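You operate a simulated robot arm through the tools that you are given. There is no shell and no other tool. Be economical: measure what you need, move in short steps, check, and stop when the job is done.

Carry out the task below with a simulated robot arm. There is one attempt and no reset: what you move stays moved.

JOB
Unstack the trolley: upper shell to the lift plate, ring to the deck.
Fine: the ring lies on the free end of the deck; gate down to work, then up. Set down upright: medium shell. Where these are worked on the way, their far stop is far enough and under half their travel is too little: trolley gate.
Where things are to end (x, y in the base frame): medium shell within 50 mm of [1100, 480]; medium stacking ring within 60 mm of [560, 490].

Only the result counts: the job must be done as asked and must still hold three seconds after the hand-in. Knocking over, shifting, dropping, spilling or breaking anything else fails it.

ROBOT AND FRAMES
A 6-joint arm with a fingered hand, hanging from a carriage that runs on a gantry, over the field with the corners [2039, 252], [-461, 241], [-454, -1239], [2046, -1228] (x, y) and turns from -592 to 95 degrees about z. Base frame: it is fixed where the carriage stands at the start and does not move with it; the origin is on the floor, on the carriage's upright axis, x ahead of it, y to its left, z up; the surface under the hand at the start is at about z = 660. Readings come in mm, degrees, newtons and seconds.
Its first joint turns from -166.0 to 166.0 degrees. Places, roughly: m2 [300, 500, 800]; top of the lift plate [1100, 500, 600]; top of the medium ring [300, 500, 900]; trolley [400, 500, 400]; trolley brake lever [800, 300, 700]; trolley deck [400, 500, 700]; trolley gate [400, 200, 700]. Payload 3.7 kg.
Tool frame: the origin (TCP) lies between the finger pads and is the grasp point; the fingertips stand 26 mm ahead of it; z points along the fingers, y is the line along which they close. The gripper opens to 156 mm. The gripper's body begins 73 mm behind the TCP. The gripper is a hand of 4 fingers: y runs from the thumb to the fingers, the wrist lies at [0, 0, -239] in the tool frame, and closing takes about 1.5 s.
Orientation is told as [roll, pitch, yaw] about the base's x, y, z axes, in that order, counted from this pose: with the fingers straight down and closing along the base's y, the tool's x points along the base's -x, its y along +y and its z along -z.

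CONTROLS
- The arm moves only by the tool jog_arm. Its argument "deltas" is one flat list of numbers, 6 for each row, row after row: the shift along the base's x, y, z in units of 50 mm (1.0 is 50 mm), then the turn, a rotation vector about the base's x, y, z in units of 4 degrees (1.0 is 4 degrees). In form: [tx, ty, tz, ax, ay, az, tx, ty, tz, ax, ay, az, ...]. A call has 1 to 20 rows; each row shifts and turns the commanded pose from where the row before left it. "fingers" is the closure in counts, from 0 (fully open) to 255 (shut), set as the call begins (left out, the last holds). A call with a number of a shift or a turn outside -1 to 1 is refused whole. Each row takes 0.2 s and may step no farther than 50 mm and 8.6 degrees from the row before; otherwise, or with a gripper value out of range, the whole call is refused. A pose out of reach is approached as far as the arm can. The call stops where the force on the tool passes 90 N (or 10 N more than at its start, if that is more) or the arm is blocked; 0.2 s more then pass. Each finger travels about 45 mm/s and halts on what it meets, pressing with about 27 N; the grip force reading is that of the motor and also rises with nothing between the fingers. The clock runs only during rows and for 0.2 s after the last one: add rows that do not move to give the fingers time. It gives the time, the measured TCP pose, the force on the tool (base axes), the opening and the grip force at its end, in the units of the frame above (readings bear some noise), with the torque about the TCP (base axes, N m) and any sound that the robot's microphone picked up.
- Cameras (640 x 400 px; columns grow to the right, rows downward): "scene" is now at [200.7, 57.9, 1829.7]; the picture's right is [1.00, -0.03, 0.00], its down [-0.03, -0.91, -0.41] and it looks along [0.01, 0.41, -0.91] (base axes); focal length 270 px, centre (320, 200). "wrist" rides on the gripper at [58, -58, -91] in the tool frame; the picture's right is [0.71, 0.71, 0.00], its down [-0.53, 0.53, -0.67] and it looks along [-0.47, 0.47, 0.74] (tool axes); focal length 265 px, centre (320, 200). There is no depth. A picture from a camera that has moved, and an enlarged one, comes with that camera's place and axes in the base frame and with its lens.
- capture(camera): a new picture of that camera. No time passes.
- lift_body(by): slides the trunk up (or, below 0, down) by that many mm; the arm and the scene camera ride with it, the base frame stays. It gives what a move gives, with no picture.
- drive_base(legs): drives the robot by 1 to 6 legs, each [ahead, left, turn to the left] in mm, mm and degrees, along the robot's own axes; the way and the turn of a leg run together, so that a leg with both is an arc; at most 1500 mm and 180 degrees a leg. The arm and the cameras ride along, it lands a little off, and it stops where it bumps. It keeps to its track: a leg is cut to what the track allows. It gives what a move gives.
- set_fingers(finger1, finger2, finger3, thumb_bend): sets how far each is bent, from 0 (flat) to 1 (curled in); at 0.3 the hand is open as for a grip, at 0.7 the pads meet at the TCP. One left out holds its place. A second passes; each finger stops where it meets its share of the squeeze, and holds until it gets a number again. A gripper value or a shape takes the hand back. It gives what a move gives, with no picture; readings hold the bend of each and the force on the fingers (four entries, about 0 where the hand has none), thumb and palm.
- hand_shape(shape): the hand has 4 fingers and takes this shape, open, in about a second: jaw (thumb against the fingers, like two jaws); tri (thumb and two fingers); tip (a fingertip pinch); poke (one finger out to press); point (the index stretched); flat (the hand flat); cup (the hand cupped); fist (a fist). The gripper value then closes the fingers along that shape, each until it touches; the sizes above hold for jaw. It gives what a move gives, with no picture.
- aim_head(pan, tilt): turns the head with the scene camera to pan (to the left, within 155 degrees either way) and tilt (down, from -29 to 69), counted from straight ahead of the robot. It gives what a move gives.
- close_up(camera, box): a new picture of the part [left, top, right, bottom] of that camera's present view, enlarged. No time passes.
- finish_job(): hands the job in; it is judged then, once.

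Go step by step. Nothing tells you exact positions but the pictures and the camera data: compare them with the known pose of the tool, close in by small moves and look again before you grip or let go. The budget is 120 turns and 82 pictures, counting those below and the enlarged ones. Unless the task says otherwise, let go and move clear before handing in, and close with one line.

The tools are called after ">>>" by a JSON object that holds its "method" and its "body". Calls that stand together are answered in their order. jog_arm: Moves the arm, as the interface text tells. Its arguments: {"type":"object","properties":{"deltas":{"type":"array","items":{"type":"number"}},"fingers":{"type":"number"}},"required":["deltas"]} The other tools are called the same way: lift_body (by) slides the trunk up or down; hand_shape (shape) gives the hand a shape; set_fingers (finger1, finger2, finger3, thumb_bend) moves the fingers one by one; drive_base (legs) drives the base; aim_head (pan, tilt) turns the head that bears the scene camera; capture (camera) takes a picture; close_up (camera, box) takes an enlarged picture of a part of a camera's view; finish_job () hands the job in.

At the start:

```text
time: 0.0
tcp_pos: [202.2, 464.5, 1222.4]
tool_rot: [0.0, 0.0, 0.0]
ft_force: [0.9, -0.6, 1.1]
moment: [-0.02, 0.01, -0.02]
opening: 156.0
grasp_force: 0.1
shape: jaw
bend: [0.3, 0.3, 0.3, 0.3]
finger forces: [0.0, 0.0, 0.0, 0.0, 0.0, 0.1]
trunk travel left (down, up): [-679.0, 0.0]
robot x, y, heading: [1.1, -3.9, 0.1]
head pan, tilt: [88.2, 66.0]
```

scene: 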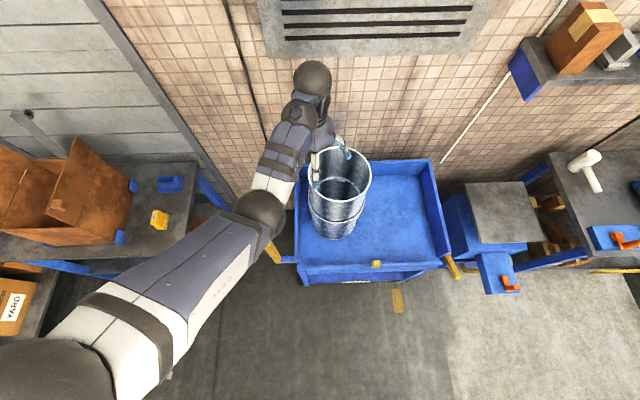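
wrist: 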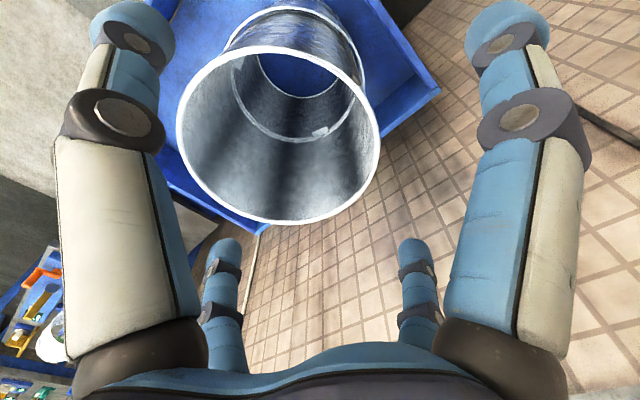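

I see a blue trolley with a galvanised stack of cylinders near x≈250–300, y≈480, and a grey lift plate to the right. I'll enlarge the views before planning.

>>> {"method": "close_up", "body": {"camera": "scene", "box": [250, 120, 470, 300]}}

>>> {"method": "close_up", "body": {"camera": "scene", "box": [420, 120, 640, 300]}}

>>> {"method": "close_up", "body": {"camera": "wrist", "box": [160, 0, 460, 240]}}

```text
2.22 times, centred on (360, 210) of scene
camera zoom: at [200.7, 57.9, 1829.7], right [1.0, -0.03, 0.0], down [-0.03, -0.91, -0.41], along [0.01, 0.41, -0.91], focal length 600 px, centre (231, 178)
```

zoom: 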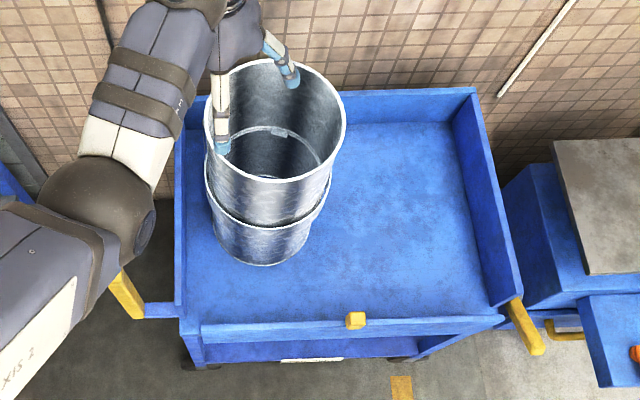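

```text
2.22 times, centred on (530, 210) of scene
camera zoom: at [200.7, 57.9, 1829.7], right [1.0, -0.03, 0.0], down [-0.03, -0.91, -0.41], along [0.01, 0.41, -0.91], focal length 600 px, centre (-147, 178)
```

zoom: 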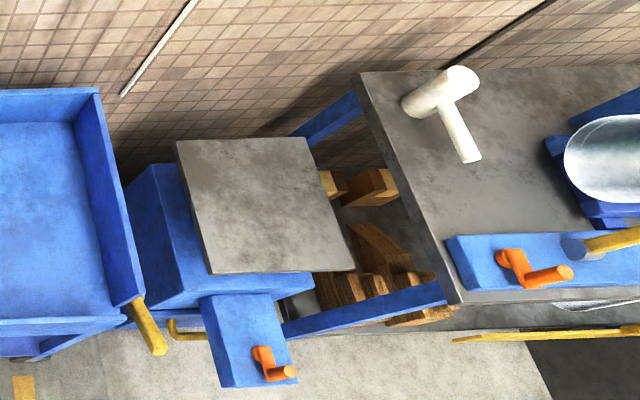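

```text
1.67 times, centred on (310, 120) of wrist
camera zoom: at [143.1, 406.7, 1315.0], right [-0.71, 0.71, 0.0], down [0.53, 0.53, 0.67], along [0.47, 0.47, -0.74], focal length 442 px, centre (337, 333)
```

zoom: 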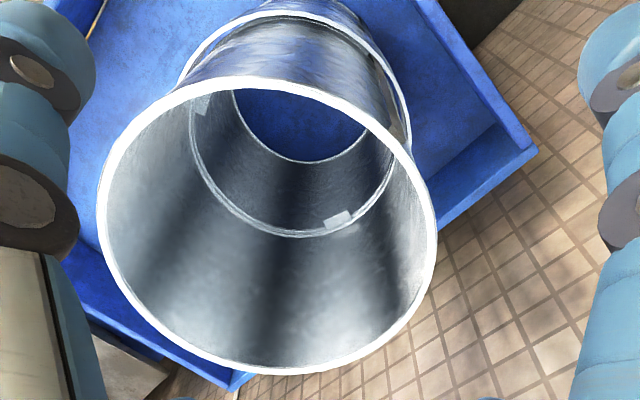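

The stack is a lower shell, a ring at the seam and an upper shell (rim about Ø205 at z≈1070, centre ≈(275,480)). I'll back the robot off and take a lower view to understand the gate.

>>> {"method": "drive_base", "body": {"legs": [[200, -550, 0]]}}

>>> {"method": "lift_body", "body": {"by": -450}}

>>> {"method": "aim_head", "body": {"pan": 88, "tilt": 38}}

>>> {"method": "capture", "body": {"camera": "scene"}}

```text
time: 3.3
tcp_pos: [402.8, -84.4, 1223.6]
tool_rot: [-0.1, 0.0, -0.4]
ft_force: [-0.3, -0.4, -0.5]
moment: [-0.03, 0.0, 0.02]
opening: 156.1
grasp_force: 0.1
shape: jaw
bend: [0.3, 0.3, 0.3, 0.3]
finger forces: [0.1, 0.0, 0.0, 0.0, 0.0, 0.1]
trunk travel left (down, up): [-679.0, 0.0]
robot x, y, heading: [201.0, -549.3, -0.4]
head pan, tilt: [88.2, 66.0]
```

```text
refused: -450 is not a number from -400 to 400
```

```text
time: 4.2
tcp_pos: [403.1, -84.5, 1223.1]
tool_rot: [0.0, -0.1, -0.3]
ft_force: [-0.6, 0.1, -0.3]
moment: [-0.01, 0.01, 0.03]
opening: 155.8
grasp_force: 0.2
shape: jaw
bend: [0.3, 0.3, 0.3, 0.3]
finger forces: [0.1, 0.0, 0.0, 0.1, 0.0, 0.1]
trunk travel left (down, up): [-679.0, 0.0]
robot x, y, heading: [200.5, -547.6, -0.7]
head pan, tilt: [88.0, 38.0]
```

```text
76 pictures are left
camera scene: at [400.8, -464.6, 1866.0], right [1.0, -0.04, 0.0], down [-0.03, -0.62, -0.79], along [0.03, 0.79, -0.62], focal length 270 px, centre (320, 200)
```

scene: 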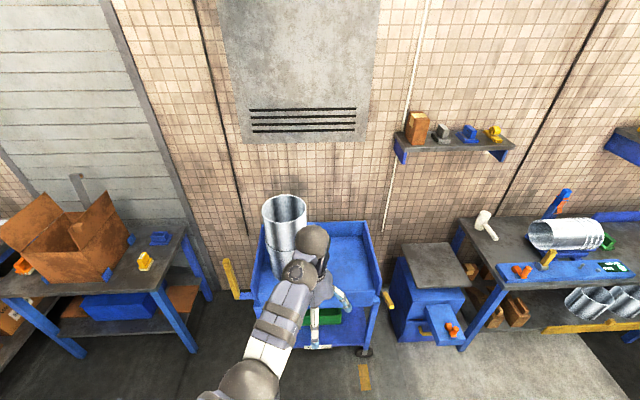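

The arm blocks the gate. I'll shift sideways and look back at it from a lower height.

>>> {"method": "drive_base", "body": {"legs": [[450, 0, 0]]}}

>>> {"method": "lift_body", "body": {"by": -350}}

>>> {"method": "aim_head", "body": {"pan": 115, "tilt": 38}}

>>> {"method": "capture", "body": {"camera": "scene"}}

```text
time: 7.0
tcp_pos: [851.7, -87.0, 1221.8]
tool_rot: [-0.1, 0.0, -0.3]
ft_force: [-0.5, -0.9, 0.1]
moment: [0.0, -0.01, -0.02]
opening: 155.7
grasp_force: 0.1
shape: jaw
bend: [0.3, 0.3, 0.3, 0.3]
finger forces: [0.1, 0.0, 0.1, 0.1, 0.1, 0.0]
trunk travel left (down, up): [-679.0, 0.0]
robot x, y, heading: [649.3, -549.2, -0.4]
head pan, tilt: [88.0, 38.0]
```

```text
time: 10.4
tcp_pos: [852.5, -86.8, 871.8]
tool_rot: [0.1, 0.0, -0.2]
ft_force: [0.0, -0.4, -0.2]
moment: [-0.02, -0.03, 0.02]
opening: 155.9
grasp_force: 0.1
shape: jaw
bend: [0.3, 0.3, 0.3, 0.3]
finger forces: [0.0, 0.0, 0.1, 0.1, 0.0, 0.1]
trunk travel left (down, up): [-329.0, 350.0]
robot x, y, heading: [645.0, -553.7, -0.1]
head pan, tilt: [88.0, 38.0]
```

```text
time: 11.3
tcp_pos: [852.7, -87.7, 873.4]
tool_rot: [0.1, 0.1, -0.3]
ft_force: [0.2, 0.0, -0.2]
moment: [0.03, 0.01, 0.0]
opening: 155.7
grasp_force: 0.1
shape: jaw
bend: [0.3, 0.3, 0.3, 0.3]
finger forces: [0.0, 0.1, 0.0, 0.0, 0.0, 0.1]
trunk travel left (down, up): [-329.0, 350.0]
robot x, y, heading: [649.4, -550.4, -0.3]
head pan, tilt: [115.0, 38.0]
```

```text
75 pictures are left
camera scene: at [810.9, -475.0, 1516.1], right [0.91, 0.42, 0.0], down [0.26, -0.56, -0.79], along [-0.33, 0.72, -0.62], focal length 270 px, centre (320, 200)
```

scene: 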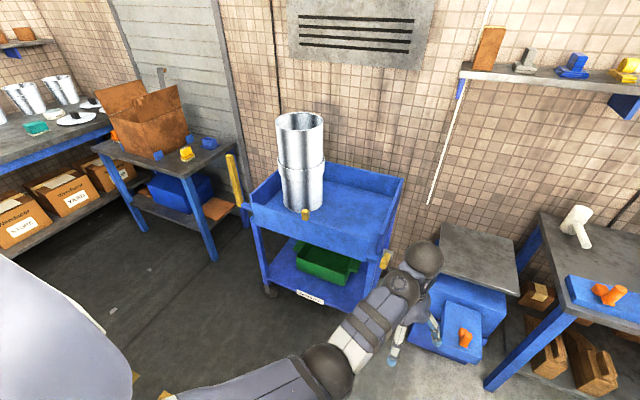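

>>> {"method": "close_up", "body": {"camera": "scene", "box": [220, 100, 420, 225]}}

>>> {"method": "close_up", "body": {"camera": "scene", "box": [230, 190, 420, 310]}}

```text
3.20 times, centred on (320, 162) of scene
camera zoom: at [810.9, -475.0, 1516.1], right [0.91, 0.42, 0.0], down [0.26, -0.56, -0.79], along [-0.33, 0.72, -0.62], focal length 863 px, centre (320, 320)
```

zoom: 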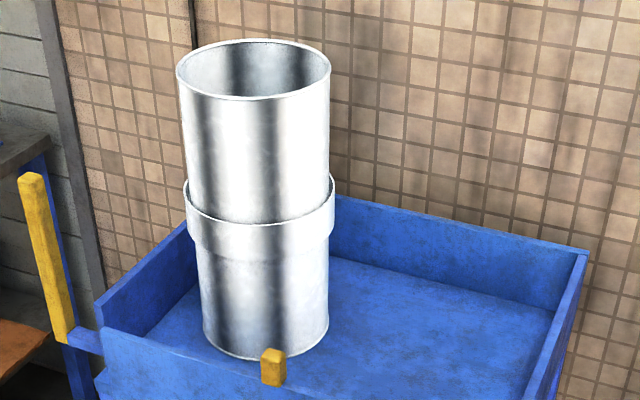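

```text
3.33 times, centred on (325, 250) of scene
camera zoom: at [810.9, -475.0, 1516.1], right [0.91, 0.42, 0.0], down [0.26, -0.56, -0.79], along [-0.33, 0.72, -0.62], focal length 899 px, centre (303, 33)
```

zoom: 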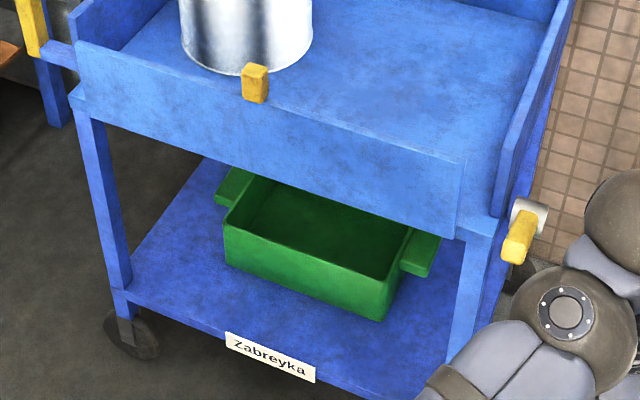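

The gate is the front panel with the yellow knob on top (≈(414,251,808)); the stack's axis is ≈(275,484), rim z≈1076, and a coupling ring sits around the seam (top ≈905). The shell (≈Ø203) is wider than the jaw, so I'll test in free air how the hand can open.

>>> {"method": "set_fingers", "body": {"finger1": 0.15, "finger2": 0.15, "finger3": 0.15, "thumb_bend": 0.15}}

>>> {"method": "capture", "body": {"camera": "wrist"}}

>>> {"method": "set_fingers", "body": {"finger1": 0.6}}

>>> {"method": "capture", "body": {"camera": "wrist"}}

```text
time: 12.3
tcp_pos: [851.1, -86.3, 872.6]
tool_rot: [0.1, 0.0, -0.3]
ft_force: [0.3, -1.1, 0.6]
moment: [-0.04, 0.0, -0.03]
opening: 131.1
grasp_force: 0.1
shape: fingers
bend: [0.15, 0.15, 0.15, 0.15]
finger forces: [0.1, 0.0, 0.0, 0.0, 0.0, 0.0]
trunk travel left (down, up): [-329.0, 350.0]
robot x, y, heading: [649.2, -550.9, -0.3]
head pan, tilt: [115.0, 38.0]
```

```text
72 pictures are left
camera wrist: at [793.5, -145.0, 965.1], right [-0.7, 0.71, 0.0], down [0.53, 0.52, 0.67], along [0.48, 0.47, -0.74], focal length 265 px, centre (320, 200)
```

wrist: 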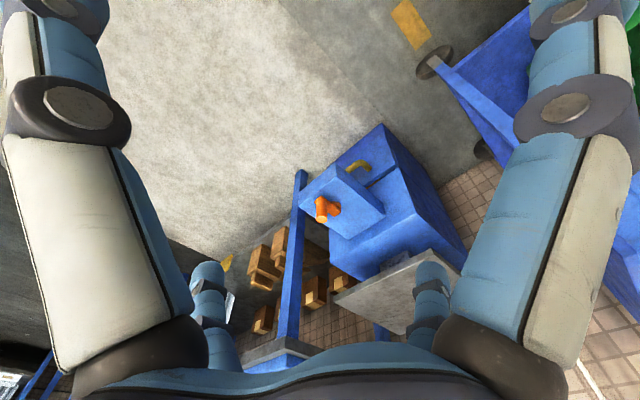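

```text
time: 13.3
tcp_pos: [852.5, -86.3, 872.4]
tool_rot: [0.0, 0.0, -0.4]
ft_force: [-0.5, 0.3, 0.8]
moment: [0.01, -0.01, -0.01]
opening: 92.9
grasp_force: 0.1
shape: fingers
bend: [0.6, 0.15, 0.15, 0.15]
finger forces: [0.1, 0.0, 0.0, 0.1, 0.0, 0.0]
trunk travel left (down, up): [-329.0, 350.0]
robot x, y, heading: [645.6, -550.7, -0.3]
head pan, tilt: [115.0, 38.0]
```

```text
71 pictures are left
camera wrist: at [793.5, -145.0, 965.1], right [-0.7, 0.71, 0.0], down [0.53, 0.52, 0.67], along [0.48, 0.47, -0.74], focal length 265 px, centre (320, 200)
```

wrist: 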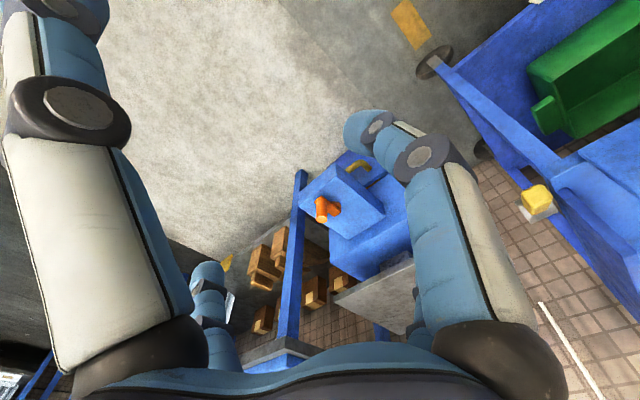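

The hand is a four‑digit cross claw that can flare beyond the jaw opening, so I can take the shell around its outside with all four fingers. First the gate: I'll bring the wrist camera near the knob to learn how it moves.

>>> {"method": "lift_body", "body": {"by": 120}}

>>> {"method": "hand_shape", "body": {"shape": "jaw"}}

>>> {"method": "drive_base", "body": {"legs": [[-438, 240, 0]]}}

>>> {"method": "capture", "body": {"camera": "wrist"}}

>>> {"method": "capture", "body": {"camera": "scene"}}

```text
time: 14.8
tcp_pos: [852.0, -86.5, 992.8]
tool_rot: [0.0, 0.1, -0.2]
ft_force: [0.1, -0.3, 0.2]
moment: [0.02, 0.03, 0.0]
opening: 93.1
grasp_force: 0.1
shape: fingers
bend: [0.6, 0.15, 0.15, 0.15]
finger forces: [0.0, 0.0, 0.0, 0.0, 0.0, 0.0]
trunk travel left (down, up): [-449.0, 230.0]
robot x, y, heading: [647.1, -550.7, -0.2]
head pan, tilt: [115.0, 38.0]
```

```text
time: 15.7
tcp_pos: [852.4, -86.0, 993.0]
tool_rot: [0.0, 0.0, -0.3]
ft_force: [-0.3, 0.7, 0.0]
moment: [0.0, 0.04, -0.01]
opening: 156.1
grasp_force: 0.0
shape: jaw
bend: [0.3, 0.3, 0.3, 0.3]
finger forces: [0.0, 0.1, 0.0, 0.1, 0.0, 0.0]
trunk travel left (down, up): [-449.0, 230.0]
robot x, y, heading: [647.7, -548.3, -0.2]
head pan, tilt: [115.0, 38.0]
```

```text
time: 18.6
tcp_pos: [418.0, 156.4, 992.8]
tool_rot: [0.0, 0.0, -0.1]
ft_force: [0.4, -0.4, 0.2]
moment: [0.01, 0.0, 0.01]
opening: 156.0
grasp_force: 0.0
shape: jaw
bend: [0.3, 0.3, 0.3, 0.3]
finger forces: [0.0, 0.1, 0.0, 0.0, 0.0, 0.1]
trunk travel left (down, up): [-449.0, 230.0]
robot x, y, heading: [215.6, -311.8, -0.1]
head pan, tilt: [115.0, 38.0]
```

```text
70 pictures are left
camera wrist: at [359.8, 97.7, 1085.1], right [-0.71, 0.71, 0.0], down [0.53, 0.53, 0.67], along [0.47, 0.47, -0.74], focal length 265 px, centre (320, 200)
```

wrist: 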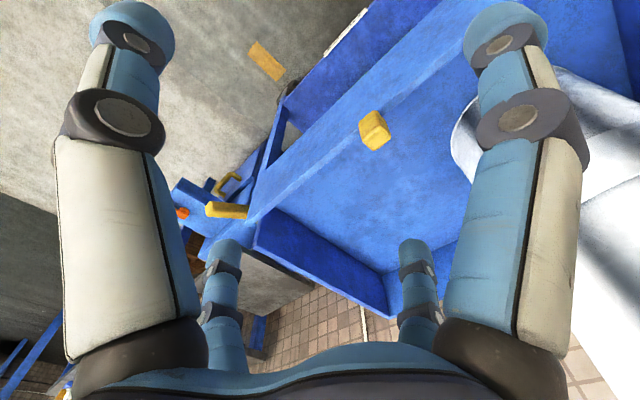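

```text
69 pictures are left
camera scene: at [378.6, -232.3, 1636.1], right [0.91, 0.42, 0.0], down [0.26, -0.56, -0.79], along [-0.33, 0.71, -0.62], focal length 270 px, centre (320, 200)
```

scene: 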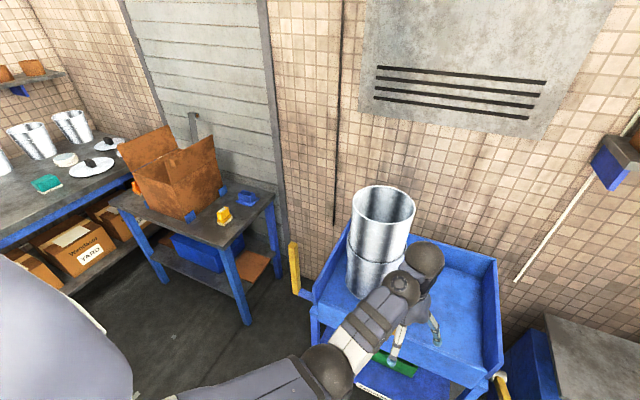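

>>> {"method": "close_up", "body": {"camera": "wrist", "box": [240, 40, 480, 240]}}

```text
2.00 times, centred on (360, 140) of wrist
camera zoom: at [359.8, 97.7, 1085.1], right [-0.71, 0.71, 0.0], down [0.53, 0.53, 0.67], along [0.47, 0.47, -0.74], focal length 531 px, centre (240, 320)
```

zoom: 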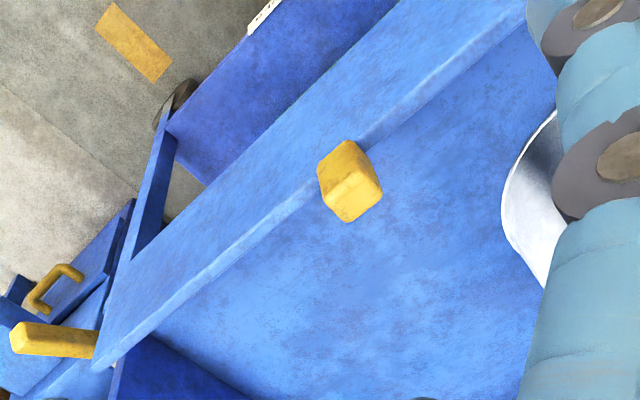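

The knob sits on the panel's top edge at ≈(419,249), so I'll bunch the fingers, come over it and press down gently to see whether the gate slides.

>>> {"method": "jog_arm", "body": {"deltas": [0, 0.92, 0, 0, 0, 0, 0, 0.92, 0, 0, 0, 0, 0, 0, 0, 0, 0, 0, 0, 0, 0, 0, 0, 0, 0, 0, 0, 0, 0, 0, 0, 0, 0, 0, 0, 0, 0, 0, 0, 0, 0, 0, 0, 0, 0, 0, 0, 0], "fingers": 255}}

>>> {"method": "capture", "body": {"camera": "wrist"}}

```text
time: 20.4
tcp_pos: [418.1, 244.9, 992.5]
tool_rot: [0.0, 0.0, -0.1]
ft_force: [-0.5, 0.4, 0.1]
moment: [0.04, 0.03, -0.02]
opening: 0.2
grasp_force: 0.0
shape: jaw
bend: [0.7, 0.7, 0.7, 0.7]
finger forces: [0.0, 0.0, 0.0, 0.0, 0.0, 0.0]
trunk travel left (down, up): [-449.0, 230.0]
robot x, y, heading: [212.7, -308.1, -0.1]
head pan, tilt: [115.0, 38.0]
```

```text
67 pictures are left
camera wrist: at [360.2, 186.4, 1084.6], right [-0.71, 0.71, 0.0], down [0.53, 0.53, 0.67], along [0.47, 0.47, -0.74], focal length 265 px, centre (320, 200)
```

wrist: 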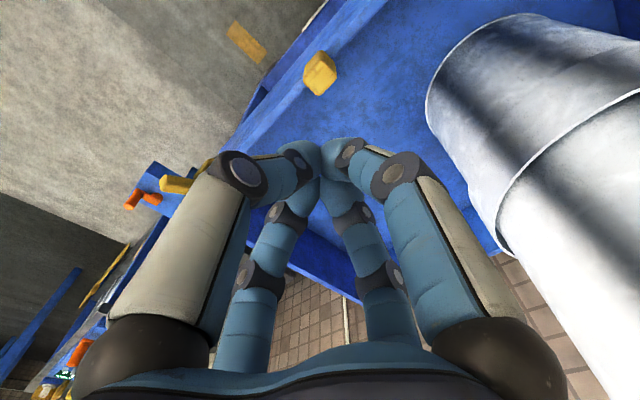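

The bunched tips are above the knob. Lowering until almost touching.

>>> {"method": "lift_body", "body": {"by": -135}}

>>> {"method": "capture", "body": {"camera": "wrist"}}

```text
time: 22.1
tcp_pos: [418.9, 245.5, 858.1]
tool_rot: [0.1, 0.0, -0.1]
ft_force: [0.1, 0.1, -0.1]
moment: [0.01, 0.01, 0.0]
opening: 0.0
grasp_force: 26.8
shape: jaw
bend: [0.7, 0.7, 0.7, 0.7]
finger forces: [0.1, 0.0, 0.0, 0.1, 0.0, 0.0]
trunk travel left (down, up): [-314.0, 365.0]
robot x, y, heading: [216.2, -310.5, -0.2]
head pan, tilt: [115.0, 38.0]
```

```text
66 pictures are left
camera wrist: at [360.2, 186.5, 949.7], right [-0.71, 0.71, 0.0], down [0.53, 0.53, 0.67], along [0.47, 0.47, -0.74], focal length 265 px, centre (320, 200)
```

wrist: 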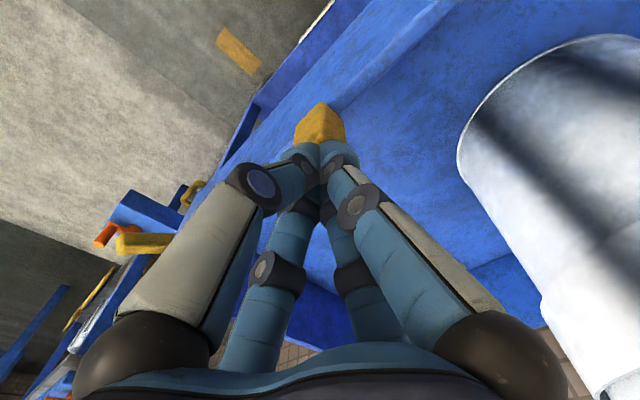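

>>> {"method": "jog_arm", "body": {"deltas": [0, 0, -0.12, 0, 0, 0, 0, 0, -0.12, 0, 0, 0, 0, 0, -0.12, 0, 0, 0, 0, 0, -0.12, 0, 0, 0, 0, 0, -0.1, 0, 0, 0]}}

>>> {"method": "jog_arm", "body": {"deltas": [0, 0, -0.1, 0, 0, 0, 0, 0, -0.1, 0, 0, 0]}}

>>> {"method": "close_up", "body": {"camera": "wrist", "box": [200, 40, 440, 240]}}

```text
time: 22.8
tcp_pos: [419.7, 249.4, 857.1]
tool_rot: [1.0, -0.3, 0.0]
ft_force: [-3.5, -4.1, 23.6]
moment: [-0.22, 0.18, 0.0]
opening: 0.2
grasp_force: 27.0
shape: jaw
bend: [0.7, 0.7, 0.7, 0.7]
finger forces: [0.0, 0.1, 0.0, 0.1, 0.0, 0.0]
out of reach, approached as far as the arm can: row 3
trunk travel left (down, up): [-314.0, 365.0]
robot x, y, heading: [221.1, -311.7, 0.0]
head pan, tilt: [115.0, 38.0]
stopped in row 3: the force on the tool passed its limit at 94 N (the readings are from after the stop); the commanded pose is now the measured one
```

```text
time: 23.5
tcp_pos: [420.7, 253.4, 857.6]
tool_rot: [1.8, -0.6, 0.1]
ft_force: [-2.5, -3.8, 25.3]
moment: [-0.24, 0.28, 0.02]
opening: 0.0
grasp_force: 26.7
shape: jaw
bend: [0.7, 0.7, 0.7, 0.7]
finger forces: [0.0, 0.0, 0.0, 0.1, 0.0, 0.0]
trunk travel left (down, up): [-314.0, 365.0]
robot x, y, heading: [212.3, -311.1, -0.1]
head pan, tilt: [115.0, 38.0]
stopped in row 2: the force on the tool passed its limit at 93 N (the readings are from after the stop); the commanded pose is now the measured one
```

```text
2.00 times, centred on (320, 140) of wrist
camera zoom: at [361.0, 191.5, 946.5], right [-0.71, 0.71, 0.01], down [0.52, 0.51, 0.69], along [0.48, 0.5, -0.72], focal length 531 px, centre (320, 320)
```

zoom: 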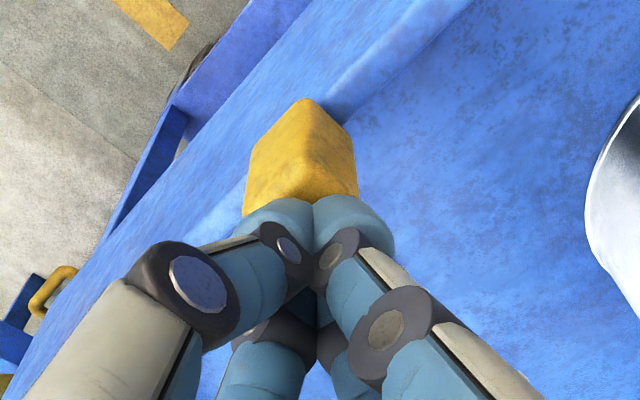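

Pressing down with ~90 N doesn't move it, so it is most likely hinged and folds outward. I'll go inside of the knob and push it toward −y.

>>> {"method": "jog_arm", "body": {"deltas": [0, 0, 0.5, -0.2, 0.07, 0, 0, 0, 0.3, -0.25, 0.07, 0]}}

>>> {"method": "drive_base", "body": {"legs": [[0, 62, 0]]}}

>>> {"method": "lift_body", "body": {"by": -75}}

>>> {"method": "close_up", "body": {"camera": "wrist", "box": [200, 40, 440, 240]}}

```text
time: 24.1
tcp_pos: [420.5, 250.2, 893.8]
tool_rot: [-0.5, 0.2, 0.0]
ft_force: [0.1, -0.7, 0.1]
moment: [-0.04, -0.03, 0.01]
opening: 0.0
grasp_force: 27.6
shape: jaw
bend: [0.7, 0.7, 0.7, 0.7]
finger forces: [0.1, 0.0, 0.0, 0.1, 0.0, 0.0]
trunk travel left (down, up): [-314.0, 365.0]
robot x, y, heading: [217.8, -308.4, -0.0]
head pan, tilt: [115.0, 38.0]
```

```text
time: 25.0
tcp_pos: [419.4, 312.6, 893.7]
tool_rot: [-0.3, 0.1, 0.1]
ft_force: [0.1, 0.4, -1.0]
moment: [0.01, 0.02, -0.02]
opening: 0.3
grasp_force: 26.8
shape: jaw
bend: [0.7, 0.7, 0.7, 0.7]
finger forces: [0.0, 0.1, 0.0, 0.1, 0.0, 0.1]
trunk travel left (down, up): [-314.0, 365.0]
robot x, y, heading: [216.9, -249.0, 0.2]
head pan, tilt: [115.0, 38.0]
```

```text
time: 26.2
tcp_pos: [420.3, 312.4, 818.5]
tool_rot: [-0.3, 0.0, 0.0]
ft_force: [0.3, -0.2, -0.3]
moment: [-0.04, -0.01, 0.03]
opening: 0.0
grasp_force: 27.1
shape: jaw
bend: [0.7, 0.7, 0.7, 0.7]
finger forces: [0.1, 0.0, 0.1, 0.0, 0.0, 0.0]
trunk travel left (down, up): [-239.0, 440.0]
robot x, y, heading: [215.7, -248.8, 0.1]
head pan, tilt: [115.0, 38.0]
```

```text
2.00 times, centred on (320, 140) of wrist
camera zoom: at [361.3, 254.0, 911.6], right [-0.71, 0.71, 0.0], down [0.53, 0.53, 0.66], along [0.47, 0.47, -0.75], focal length 531 px, centre (320, 320)
```

zoom: 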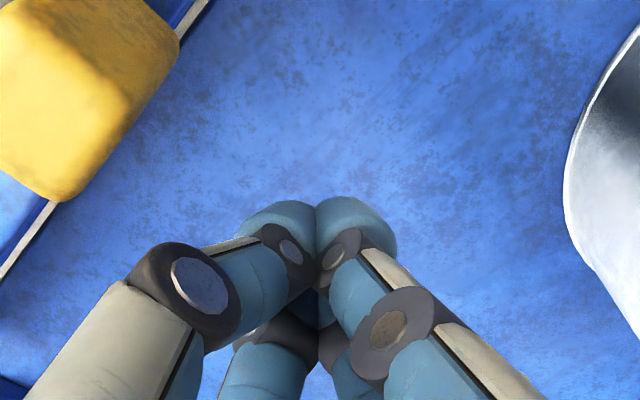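

>>> {"method": "jog_arm", "body": {"deltas": [0, -0.3, 0, 0, 0, 0, 0, -0.2, 0, 0, 0, 0, 0, -0.1, 0, 0, 0, 0, 0, -0.1, 0, 0, 0, 0, 0, -0.1, 0, 0, 0, 0, 0, -0.1, 0, 0, 0, 0, 0, -0.1, 0, 0, 0, 0]}}

>>> {"method": "capture", "body": {"camera": "wrist"}}

```text
time: 27.8
tcp_pos: [419.7, 260.8, 819.7]
tool_rot: [-0.4, 0.1, 0.0]
ft_force: [0.1, 0.1, 0.6]
moment: [-0.02, 0.01, -0.02]
opening: 0.0
grasp_force: 26.8
shape: jaw
bend: [0.7, 0.7, 0.7, 0.7]
finger forces: [0.0, 0.0, 0.0, 0.0, 0.1, 0.0]
trunk travel left (down, up): [-239.0, 440.0]
robot x, y, heading: [216.8, -245.7, 0.4]
head pan, tilt: [115.0, 38.0]
```

```text
63 pictures are left
camera wrist: at [361.4, 203.5, 911.6], right [-0.71, 0.71, 0.0], down [0.53, 0.53, 0.66], along [0.47, 0.47, -0.75], focal length 265 px, centre (320, 200)
```

wrist: 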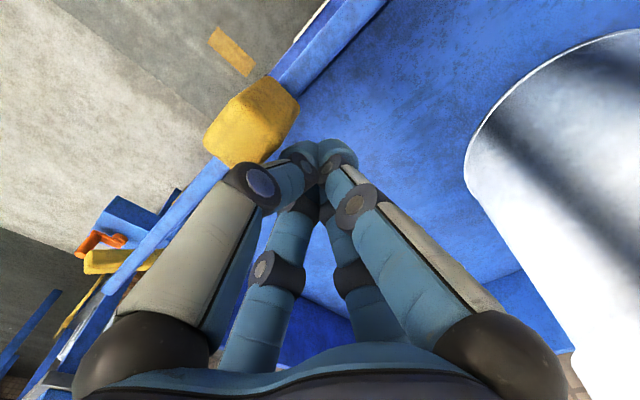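

No force yet; the knob is still ahead of the tips or has begun to swing. Pushing on.

>>> {"method": "jog_arm", "body": {"deltas": [0, -0.1, 0, 0, 0, 0, 0, -0.1, 0, 0, 0, 0, 0, -0.1, 0, 0, 0, 0, 0, -0.1, 0, 0, 0, 0, 0, -0.1, 0, 0, 0, 0, 0, -0.1, 0, 0, 0, 0]}}

>>> {"method": "capture", "body": {"camera": "wrist"}}

```text
time: 29.2
tcp_pos: [424.2, 245.9, 816.2]
tool_rot: [-0.5, 0.0, 0.1]
ft_force: [0.0, 0.7, -0.1]
moment: [0.01, 0.02, 0.01]
opening: 0.0
grasp_force: 26.6
shape: jaw
bend: [0.7, 0.7, 0.7, 0.7]
finger forces: [0.1, 0.0, 0.0, 0.0, 0.1, 0.1]
out of reach, approached as far as the arm can: row 4, 5, 6
trunk travel left (down, up): [-239.0, 440.0]
robot x, y, heading: [216.3, -246.3, -0.1]
head pan, tilt: [115.0, 38.0]
```

```text
62 pictures are left
camera wrist: at [365.3, 187.2, 909.4], right [-0.71, 0.71, 0.0], down [0.53, 0.53, 0.66], along [0.47, 0.47, -0.75], focal length 265 px, centre (320, 200)
```

wrist: 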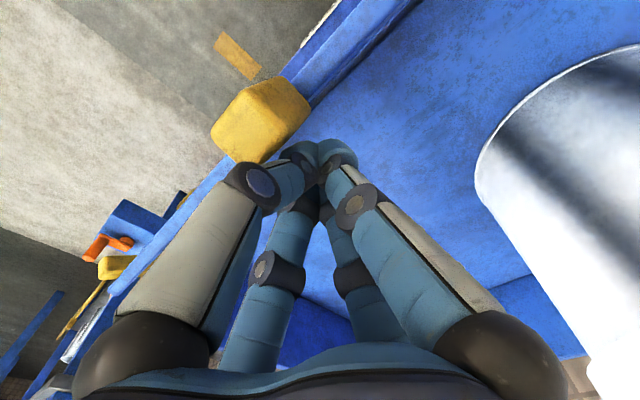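

The gate is indeed hinged and already tilted outward (knob now at y≈205). The arm is near its own limit, so I'll keep pushing by driving the carriage.

>>> {"method": "drive_base", "body": {"legs": [[0, -50, 0]]}}

>>> {"method": "capture", "body": {"camera": "wrist"}}

```text
time: 30.1
tcp_pos: [424.7, 195.2, 816.6]
tool_rot: [-0.5, 0.0, 0.1]
ft_force: [-0.2, -0.7, -0.1]
moment: [-0.01, 0.0, 0.03]
opening: 0.0
grasp_force: 26.6
shape: jaw
bend: [0.7, 0.7, 0.7, 0.7]
finger forces: [0.0, 0.0, 0.1, 0.1, 0.1, 0.0]
trunk travel left (down, up): [-239.0, 440.0]
robot x, y, heading: [218.9, -295.6, 0.3]
head pan, tilt: [115.0, 38.0]
```

```text
61 pictures are left
camera wrist: at [364.9, 137.1, 909.2], right [-0.71, 0.71, 0.0], down [0.53, 0.53, 0.66], along [0.47, 0.47, -0.75], focal length 265 px, centre (320, 200)
```

wrist: 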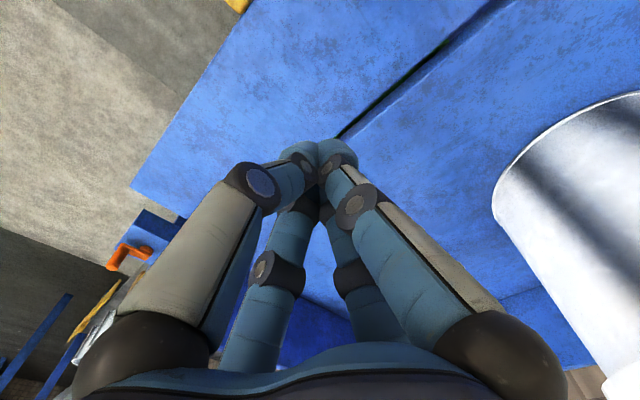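

>>> {"method": "lift_body", "body": {"by": 200}}

>>> {"method": "capture", "body": {"camera": "wrist"}}

>>> {"method": "capture", "body": {"camera": "scene"}}

```text
time: 32.2
tcp_pos: [422.6, 195.2, 1016.7]
tool_rot: [-0.5, 0.1, 0.1]
ft_force: [0.7, -0.7, 0.1]
moment: [-0.01, -0.03, -0.02]
opening: 0.0
grasp_force: 26.9
shape: jaw
bend: [0.7, 0.7, 0.7, 0.7]
finger forces: [0.0, 0.1, 0.0, 0.1, 0.1, 0.0]
trunk travel left (down, up): [-439.0, 240.0]
robot x, y, heading: [217.5, -298.0, 0.1]
head pan, tilt: [115.0, 38.0]
```

```text
60 pictures are left
camera wrist: at [364.9, 137.5, 1109.3], right [-0.71, 0.71, 0.0], down [0.53, 0.53, 0.66], along [0.47, 0.47, -0.75], focal length 265 px, centre (320, 200)
```

wrist: 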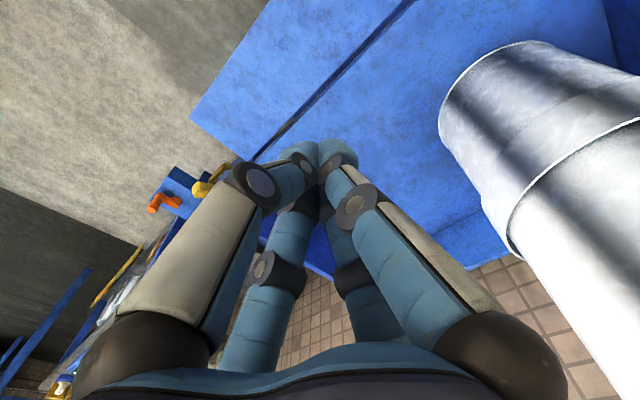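

```text
59 pictures are left
camera scene: at [378.2, -220.8, 1626.0], right [0.91, 0.42, 0.0], down [0.26, -0.56, -0.79], along [-0.33, 0.71, -0.62], focal length 270 px, centre (320, 200)
```

scene: 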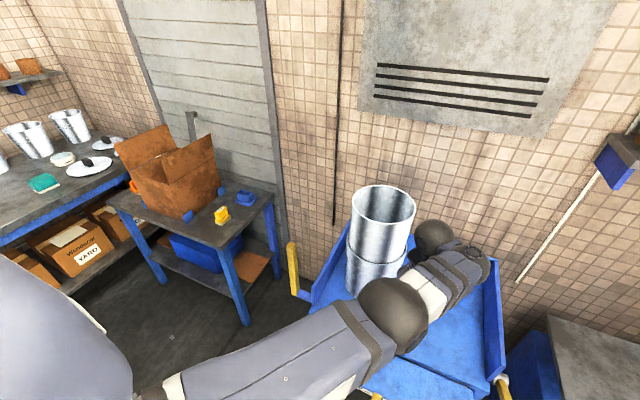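

The gate has folded flat outward (knob ≈(416,94)). Now I raise, open the fingers wide and centre the hand over the stack.

>>> {"method": "lift_body", "body": {"by": 240}}

>>> {"method": "jog_arm", "body": {"deltas": [0, 0, -0.4, 0.12, 0, 0, 0, 0, -0.3, 0, 0, 0]}}

>>> {"method": "set_fingers", "body": {"finger1": 0.1, "finger2": 0.1, "finger3": 0.1, "thumb_bend": 0.1}}

>>> {"method": "drive_base", "body": {"legs": [[-146, 289, 0]]}}

>>> {"method": "capture", "body": {"camera": "wrist"}}

>>> {"method": "capture", "body": {"camera": "scene"}}

```text
time: 34.8
tcp_pos: [422.1, 195.4, 1256.0]
tool_rot: [-0.5, 0.1, 0.1]
ft_force: [0.8, 0.2, 0.7]
moment: [-0.02, 0.02, -0.02]
opening: 0.1
grasp_force: 27.0
shape: jaw
bend: [0.7, 0.7, 0.7, 0.7]
finger forces: [0.0, 0.0, 0.1, 0.1, 0.0, 0.1]
trunk travel left (down, up): [-679.0, 0.0]
robot x, y, heading: [215.3, -298.1, 0.1]
head pan, tilt: [115.0, 38.0]
```

```text
time: 35.4
tcp_pos: [422.7, 195.2, 1221.9]
tool_rot: [0.1, 0.2, 0.0]
ft_force: [0.0, -0.5, -0.5]
moment: [0.02, 0.0, 0.01]
opening: 0.0
grasp_force: 27.1
shape: jaw
bend: [0.7, 0.7, 0.7, 0.7]
finger forces: [0.1, 0.0, 0.0, 0.0, 0.0, 0.0]
trunk travel left (down, up): [-679.0, 0.0]
robot x, y, heading: [217.3, -296.7, 0.0]
head pan, tilt: [115.0, 38.0]
```

```text
time: 36.4
tcp_pos: [421.7, 195.8, 1222.1]
tool_rot: [0.1, 0.1, 0.0]
ft_force: [-0.1, 0.8, 1.0]
moment: [-0.01, 0.02, 0.02]
opening: 139.1
grasp_force: 0.0
shape: fingers
bend: [0.1, 0.1, 0.1, 0.1]
finger forces: [0.0, 0.1, 0.1, 0.1, 0.0, 0.0]
trunk travel left (down, up): [-679.0, 0.0]
robot x, y, heading: [213.6, -293.2, 0.0]
head pan, tilt: [115.0, 38.0]
```

```text
time: 38.5
tcp_pos: [277.4, 482.9, 1221.2]
tool_rot: [0.0, 0.3, 0.0]
ft_force: [-0.3, -0.2, 0.2]
moment: [0.0, 0.0, 0.0]
opening: 139.1
grasp_force: 0.1
shape: fingers
bend: [0.1, 0.1, 0.1, 0.1]
finger forces: [0.0, 0.1, 0.0, 0.0, 0.0, 0.0]
trunk travel left (down, up): [-679.0, 0.0]
robot x, y, heading: [73.3, -8.9, 0.1]
head pan, tilt: [115.0, 38.0]
```

```text
58 pictures are left
camera wrist: at [218.7, 424.8, 1314.0], right [-0.71, 0.71, 0.0], down [0.53, 0.53, 0.67], along [0.47, 0.47, -0.75], focal length 265 px, centre (320, 200)
```

wrist: 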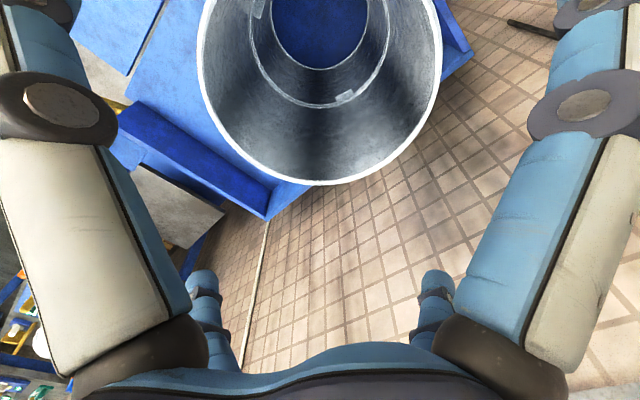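

```text
57 pictures are left
camera scene: at [232.2, 67.0, 1866.1], right [0.91, 0.42, 0.0], down [0.26, -0.56, -0.79], along [-0.33, 0.71, -0.62], focal length 270 px, centre (320, 200)
```

scene: 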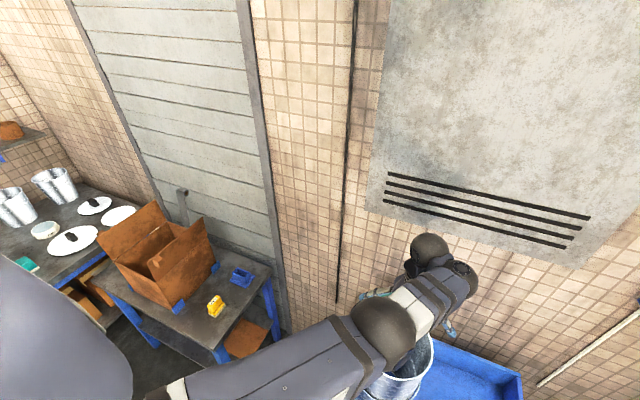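

The hand is centred over the rim within a few mm. Lowering part way with fingers flared, then checking clearance.

>>> {"method": "jog_arm", "body": {"deltas": [0, 0.06, 0, 0, 0, 0]}}

>>> {"method": "lift_body", "body": {"by": -105}}

>>> {"method": "capture", "body": {"camera": "wrist"}}

```text
time: 38.9
tcp_pos: [276.4, 486.6, 1221.0]
tool_rot: [0.0, 0.2, 0.1]
ft_force: [-0.1, -0.4, 0.8]
moment: [0.02, -0.01, 0.05]
opening: 138.9
grasp_force: 0.0
shape: fingers
bend: [0.1, 0.1, 0.1, 0.1]
finger forces: [0.0, 0.1, 0.1, 0.0, 0.1, 0.1]
trunk travel left (down, up): [-679.0, 0.0]
robot x, y, heading: [66.6, -10.4, -0.2]
head pan, tilt: [115.0, 38.0]
```

```text
time: 40.3
tcp_pos: [276.1, 485.3, 1117.2]
tool_rot: [0.0, 0.1, -0.1]
ft_force: [0.0, 1.1, 0.4]
moment: [-0.01, 0.0, 0.01]
opening: 139.2
grasp_force: 0.2
shape: fingers
bend: [0.1, 0.1, 0.1, 0.1]
finger forces: [0.0, 0.0, 0.0, 0.0, 0.0, 0.1]
trunk travel left (down, up): [-574.0, 105.0]
robot x, y, heading: [70.2, -7.7, -0.1]
head pan, tilt: [115.0, 38.0]
```

```text
56 pictures are left
camera wrist: at [218.7, 427.9, 1208.9], right [-0.71, 0.71, 0.0], down [0.53, 0.53, 0.67], along [0.47, 0.47, -0.75], focal length 265 px, centre (320, 200)
```

wrist: 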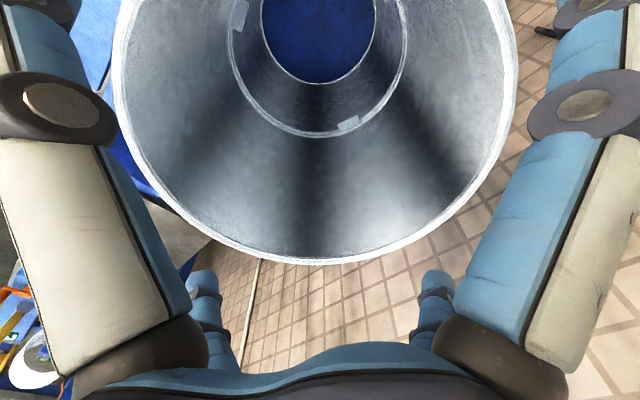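

>>> {"method": "jog_arm", "body": {"deltas": [0.04, 0, 0, 0, 0, 0]}}

>>> {"method": "lift_body", "body": {"by": -40}}

>>> {"method": "capture", "body": {"camera": "wrist"}}

```text
time: 40.7
tcp_pos: [279.5, 487.3, 1117.2]
tool_rot: [-0.1, 0.2, 0.0]
ft_force: [-0.3, 0.1, 0.8]
moment: [-0.01, 0.01, -0.01]
opening: 139.0
grasp_force: 0.1
shape: fingers
bend: [0.1, 0.1, 0.1, 0.1]
finger forces: [0.0, 0.1, 0.0, 0.0, 0.1, 0.0]
trunk travel left (down, up): [-574.0, 105.0]
robot x, y, heading: [69.5, -10.0, -0.2]
head pan, tilt: [115.0, 38.0]
```

```text
time: 41.5
tcp_pos: [278.9, 487.1, 1077.3]
tool_rot: [0.1, 0.0, 0.0]
ft_force: [1.3, -2.3, 7.7]
moment: [-0.28, 0.09, 0.08]
opening: 144.5
grasp_force: 4.0
shape: fingers
bend: [0.08, 0.08, 0.1, 0.06]
finger forces: [1.5, 2.0, 0.5, 0.0, 4.4, 0.1]
trunk travel left (down, up): [-534.0, 145.0]
robot x, y, heading: [69.7, -10.8, -0.1]
head pan, tilt: [115.0, 38.0]
```

```text
55 pictures are left
camera wrist: at [221.4, 428.2, 1169.2], right [-0.71, 0.71, 0.0], down [0.53, 0.53, 0.67], along [0.47, 0.47, -0.74], focal length 265 px, centre (320, 200)
```

wrist: 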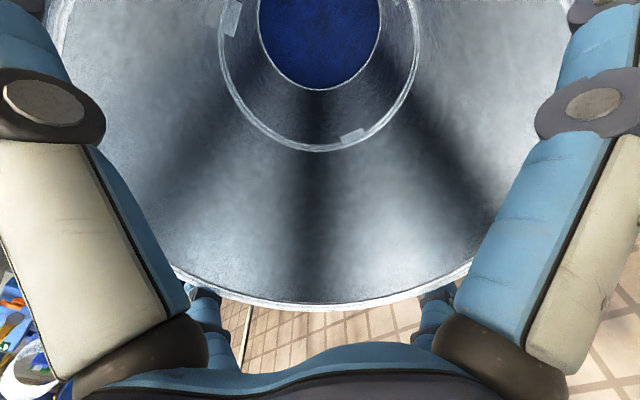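

All four digits touched the rim: flared that wide they'd slope too much to hold it from outside. Better: go inside with partly closed fingers and spread them against the inner wall.

>>> {"method": "lift_body", "body": {"by": 60}}

>>> {"method": "set_fingers", "body": {"finger1": 0.45, "finger2": 0.45, "finger3": 0.45, "thumb_bend": 0.45}}

>>> {"method": "lift_body", "body": {"by": -100}}

>>> {"method": "capture", "body": {"camera": "wrist"}}

```text
time: 42.5
tcp_pos: [279.7, 486.4, 1136.5]
tool_rot: [0.0, 0.2, 0.0]
ft_force: [0.2, 0.5, 0.1]
moment: [-0.01, 0.0, 0.01]
opening: 140.0
grasp_force: 0.1
shape: fingers
bend: [0.1, 0.1, 0.1, 0.1]
finger forces: [0.0, 0.0, 0.0, 0.1, 0.1, 0.0]
trunk travel left (down, up): [-594.0, 85.0]
robot x, y, heading: [69.7, -9.0, -0.2]
head pan, tilt: [115.0, 38.0]
```

```text
time: 43.5
tcp_pos: [278.9, 486.4, 1135.8]
tool_rot: [0.0, 0.2, 0.0]
ft_force: [-0.3, 0.6, -0.5]
moment: [-0.03, -0.04, 0.02]
opening: 65.7
grasp_force: 0.1
shape: fingers
bend: [0.45, 0.45, 0.45, 0.45]
finger forces: [0.0, 0.1, 0.1, 0.1, 0.0, 0.1]
trunk travel left (down, up): [-594.0, 85.0]
robot x, y, heading: [67.3, -9.1, -0.1]
head pan, tilt: [115.0, 38.0]
```

```text
time: 44.8
tcp_pos: [279.0, 486.4, 1036.3]
tool_rot: [0.1, 0.1, 0.0]
ft_force: [0.2, -0.5, 0.7]
moment: [-0.01, 0.0, -0.01]
opening: 65.8
grasp_force: 0.1
shape: fingers
bend: [0.45, 0.45, 0.45, 0.45]
finger forces: [0.0, 0.0, 0.0, 0.0, 0.0, 0.0]
trunk travel left (down, up): [-494.0, 185.0]
robot x, y, heading: [75.2, -6.4, -0.1]
head pan, tilt: [115.0, 38.0]
```

```text
54 pictures are left
camera wrist: at [220.9, 427.9, 1128.8], right [-0.71, 0.71, 0.0], down [0.53, 0.53, 0.67], along [0.47, 0.47, -0.75], focal length 265 px, centre (320, 200)
```

wrist: 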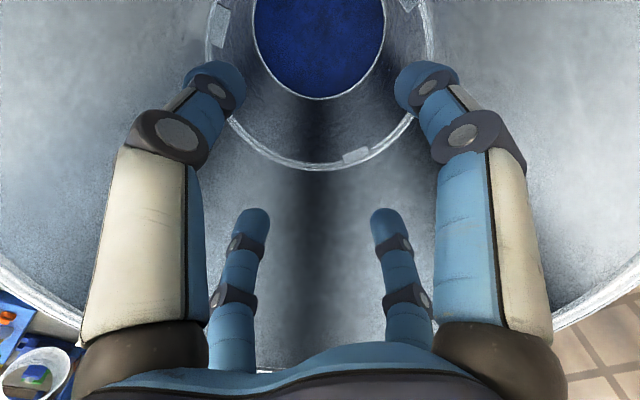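

The fingers are inside without touching. Now I spread them against the wall.

>>> {"method": "set_fingers", "body": {"finger1": 0.15, "finger2": 0.15, "finger3": 0.15, "thumb_bend": 0.15}}

>>> {"method": "capture", "body": {"camera": "wrist"}}

```text
time: 45.8
tcp_pos: [277.6, 485.1, 1035.9]
tool_rot: [0.1, 0.2, -0.1]
ft_force: [-0.3, 0.4, 0.0]
moment: [0.21, 0.18, -0.04]
opening: 109.9
grasp_force: 16.6
shape: fingers
bend: [0.29, 0.28, 0.3, 0.24]
finger forces: [8.3, 8.4, 7.2, 0.0, 9.0, 0.1]
trunk travel left (down, up): [-494.0, 185.0]
robot x, y, heading: [67.8, -9.7, -0.1]
head pan, tilt: [115.0, 38.0]
```

```text
53 pictures are left
camera wrist: at [220.6, 427.8, 1128.6], right [-0.71, 0.71, 0.0], down [0.53, 0.53, 0.67], along [0.47, 0.47, -0.75], focal length 265 px, centre (320, 200)
```

wrist: 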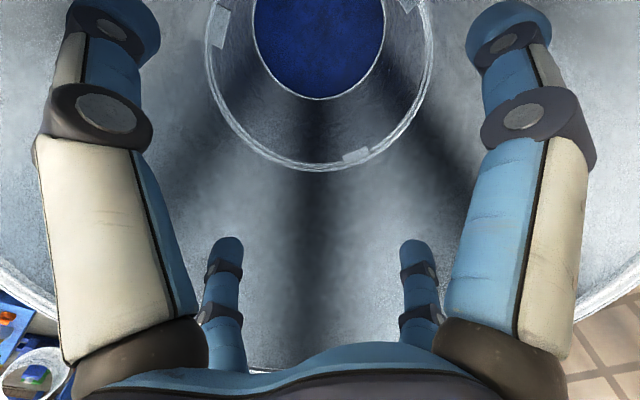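

It presses ~8–9 N per digit. I'll ask for more spread, then try a small lift.

>>> {"method": "set_fingers", "body": {"finger1": 0, "finger2": 0, "finger3": 0, "thumb_bend": 0}}

>>> {"method": "lift_body", "body": {"by": 15}}

>>> {"method": "capture", "body": {"camera": "wrist"}}

```text
time: 46.8
tcp_pos: [278.6, 487.1, 1035.9]
tool_rot: [-0.1, 0.3, 0.0]
ft_force: [0.7, 0.6, 0.6]
moment: [0.59, -0.07, 0.12]
opening: 110.0
grasp_force: 23.3
shape: fingers
bend: [0.29, 0.28, 0.3, 0.19]
finger forces: [9.0, 10.6, 8.7, 0.0, 17.0, 0.1]
trunk travel left (down, up): [-494.0, 185.0]
robot x, y, heading: [71.7, -7.3, -0.3]
head pan, tilt: [115.0, 38.0]
```

```text
time: 47.5
tcp_pos: [278.3, 485.4, 1051.4]
tool_rot: [-0.1, 0.1, -0.1]
ft_force: [0.0, 0.4, -4.6]
moment: [0.11, 0.0, -0.04]
opening: 112.0
grasp_force: 20.6
shape: fingers
bend: [0.29, 0.28, 0.3, 0.17]
finger forces: [9.0, 8.8, 8.0, 0.0, 15.5, 0.0]
trunk travel left (down, up): [-509.0, 170.0]
robot x, y, heading: [66.2, -9.2, 0.1]
head pan, tilt: [115.0, 38.0]
```

```text
52 pictures are left
camera wrist: at [220.6, 427.4, 1143.4], right [-0.71, 0.71, 0.0], down [0.53, 0.53, 0.67], along [0.47, 0.47, -0.75], focal length 265 px, centre (320, 200)
```

wrist: 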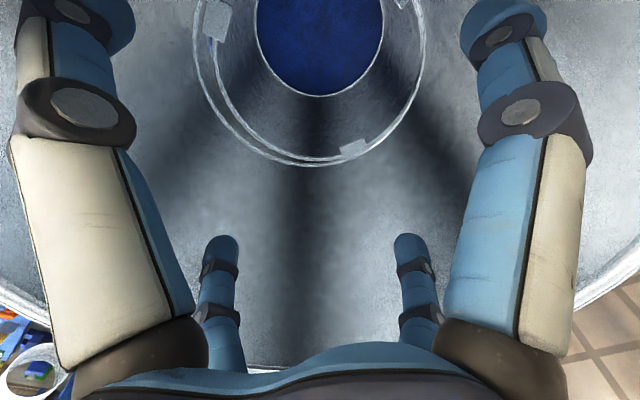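

The shell is rising off the ring (≈0.5 kg). Continuing the lift and checking that the ring stays.

>>> {"method": "lift_body", "body": {"by": 70}}

>>> {"method": "capture", "body": {"camera": "wrist"}}

>>> {"method": "aim_head", "body": {"pan": 88, "tilt": 62}}

>>> {"method": "capture", "body": {"camera": "scene"}}

```text
time: 48.5
tcp_pos: [278.7, 486.9, 1120.3]
tool_rot: [-0.1, 0.2, 0.0]
ft_force: [-0.7, -0.3, -5.6]
moment: [0.02, 0.0, 0.0]
opening: 112.9
grasp_force: 20.0
shape: fingers
bend: [0.29, 0.29, 0.3, 0.16]
finger forces: [8.9, 9.0, 8.1, 0.0, 14.4, 0.1]
trunk travel left (down, up): [-579.0, 100.0]
robot x, y, heading: [68.5, -8.8, -0.3]
head pan, tilt: [115.0, 38.0]
```

```text
51 pictures are left
camera wrist: at [220.6, 427.4, 1213.5], right [-0.71, 0.71, 0.0], down [0.53, 0.53, 0.67], along [0.47, 0.47, -0.75], focal length 265 px, centre (320, 200)
```

wrist: 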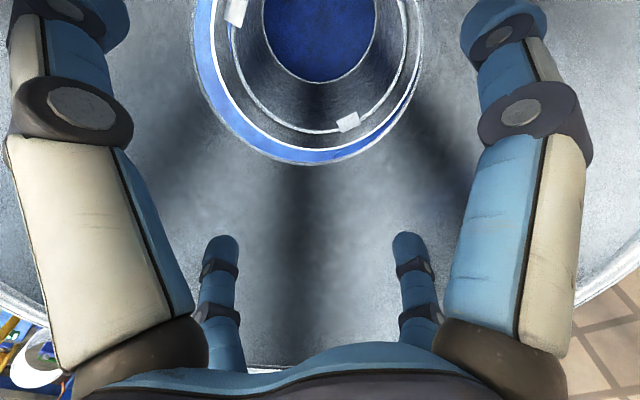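

```text
time: 49.5
tcp_pos: [278.7, 485.0, 1122.1]
tool_rot: [0.0, 0.2, 0.1]
ft_force: [-0.4, 0.1, -5.5]
moment: [0.06, 0.0, 0.02]
opening: 113.0
grasp_force: 19.9
shape: fingers
bend: [0.29, 0.29, 0.3, 0.16]
finger forces: [8.9, 9.0, 8.2, 0.0, 14.4, 0.0]
trunk travel left (down, up): [-579.0, 100.0]
robot x, y, heading: [72.1, -6.7, 0.1]
head pan, tilt: [88.0, 62.0]
```

```text
50 pictures are left
camera scene: at [270.8, 52.9, 1734.1], right [1.0, -0.04, 0.0], down [-0.03, -0.88, -0.47], along [0.02, 0.47, -0.88], focal length 270 px, centre (320, 200)
```

scene: 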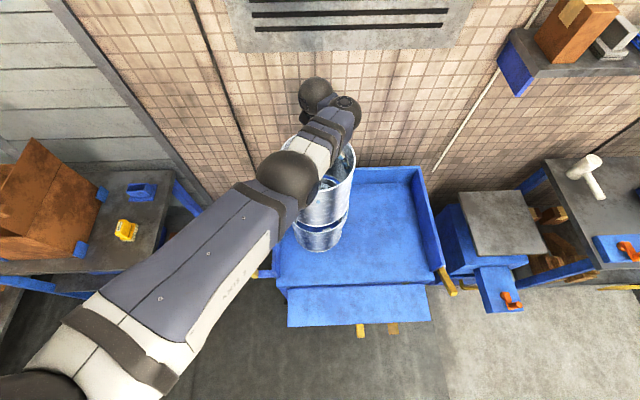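

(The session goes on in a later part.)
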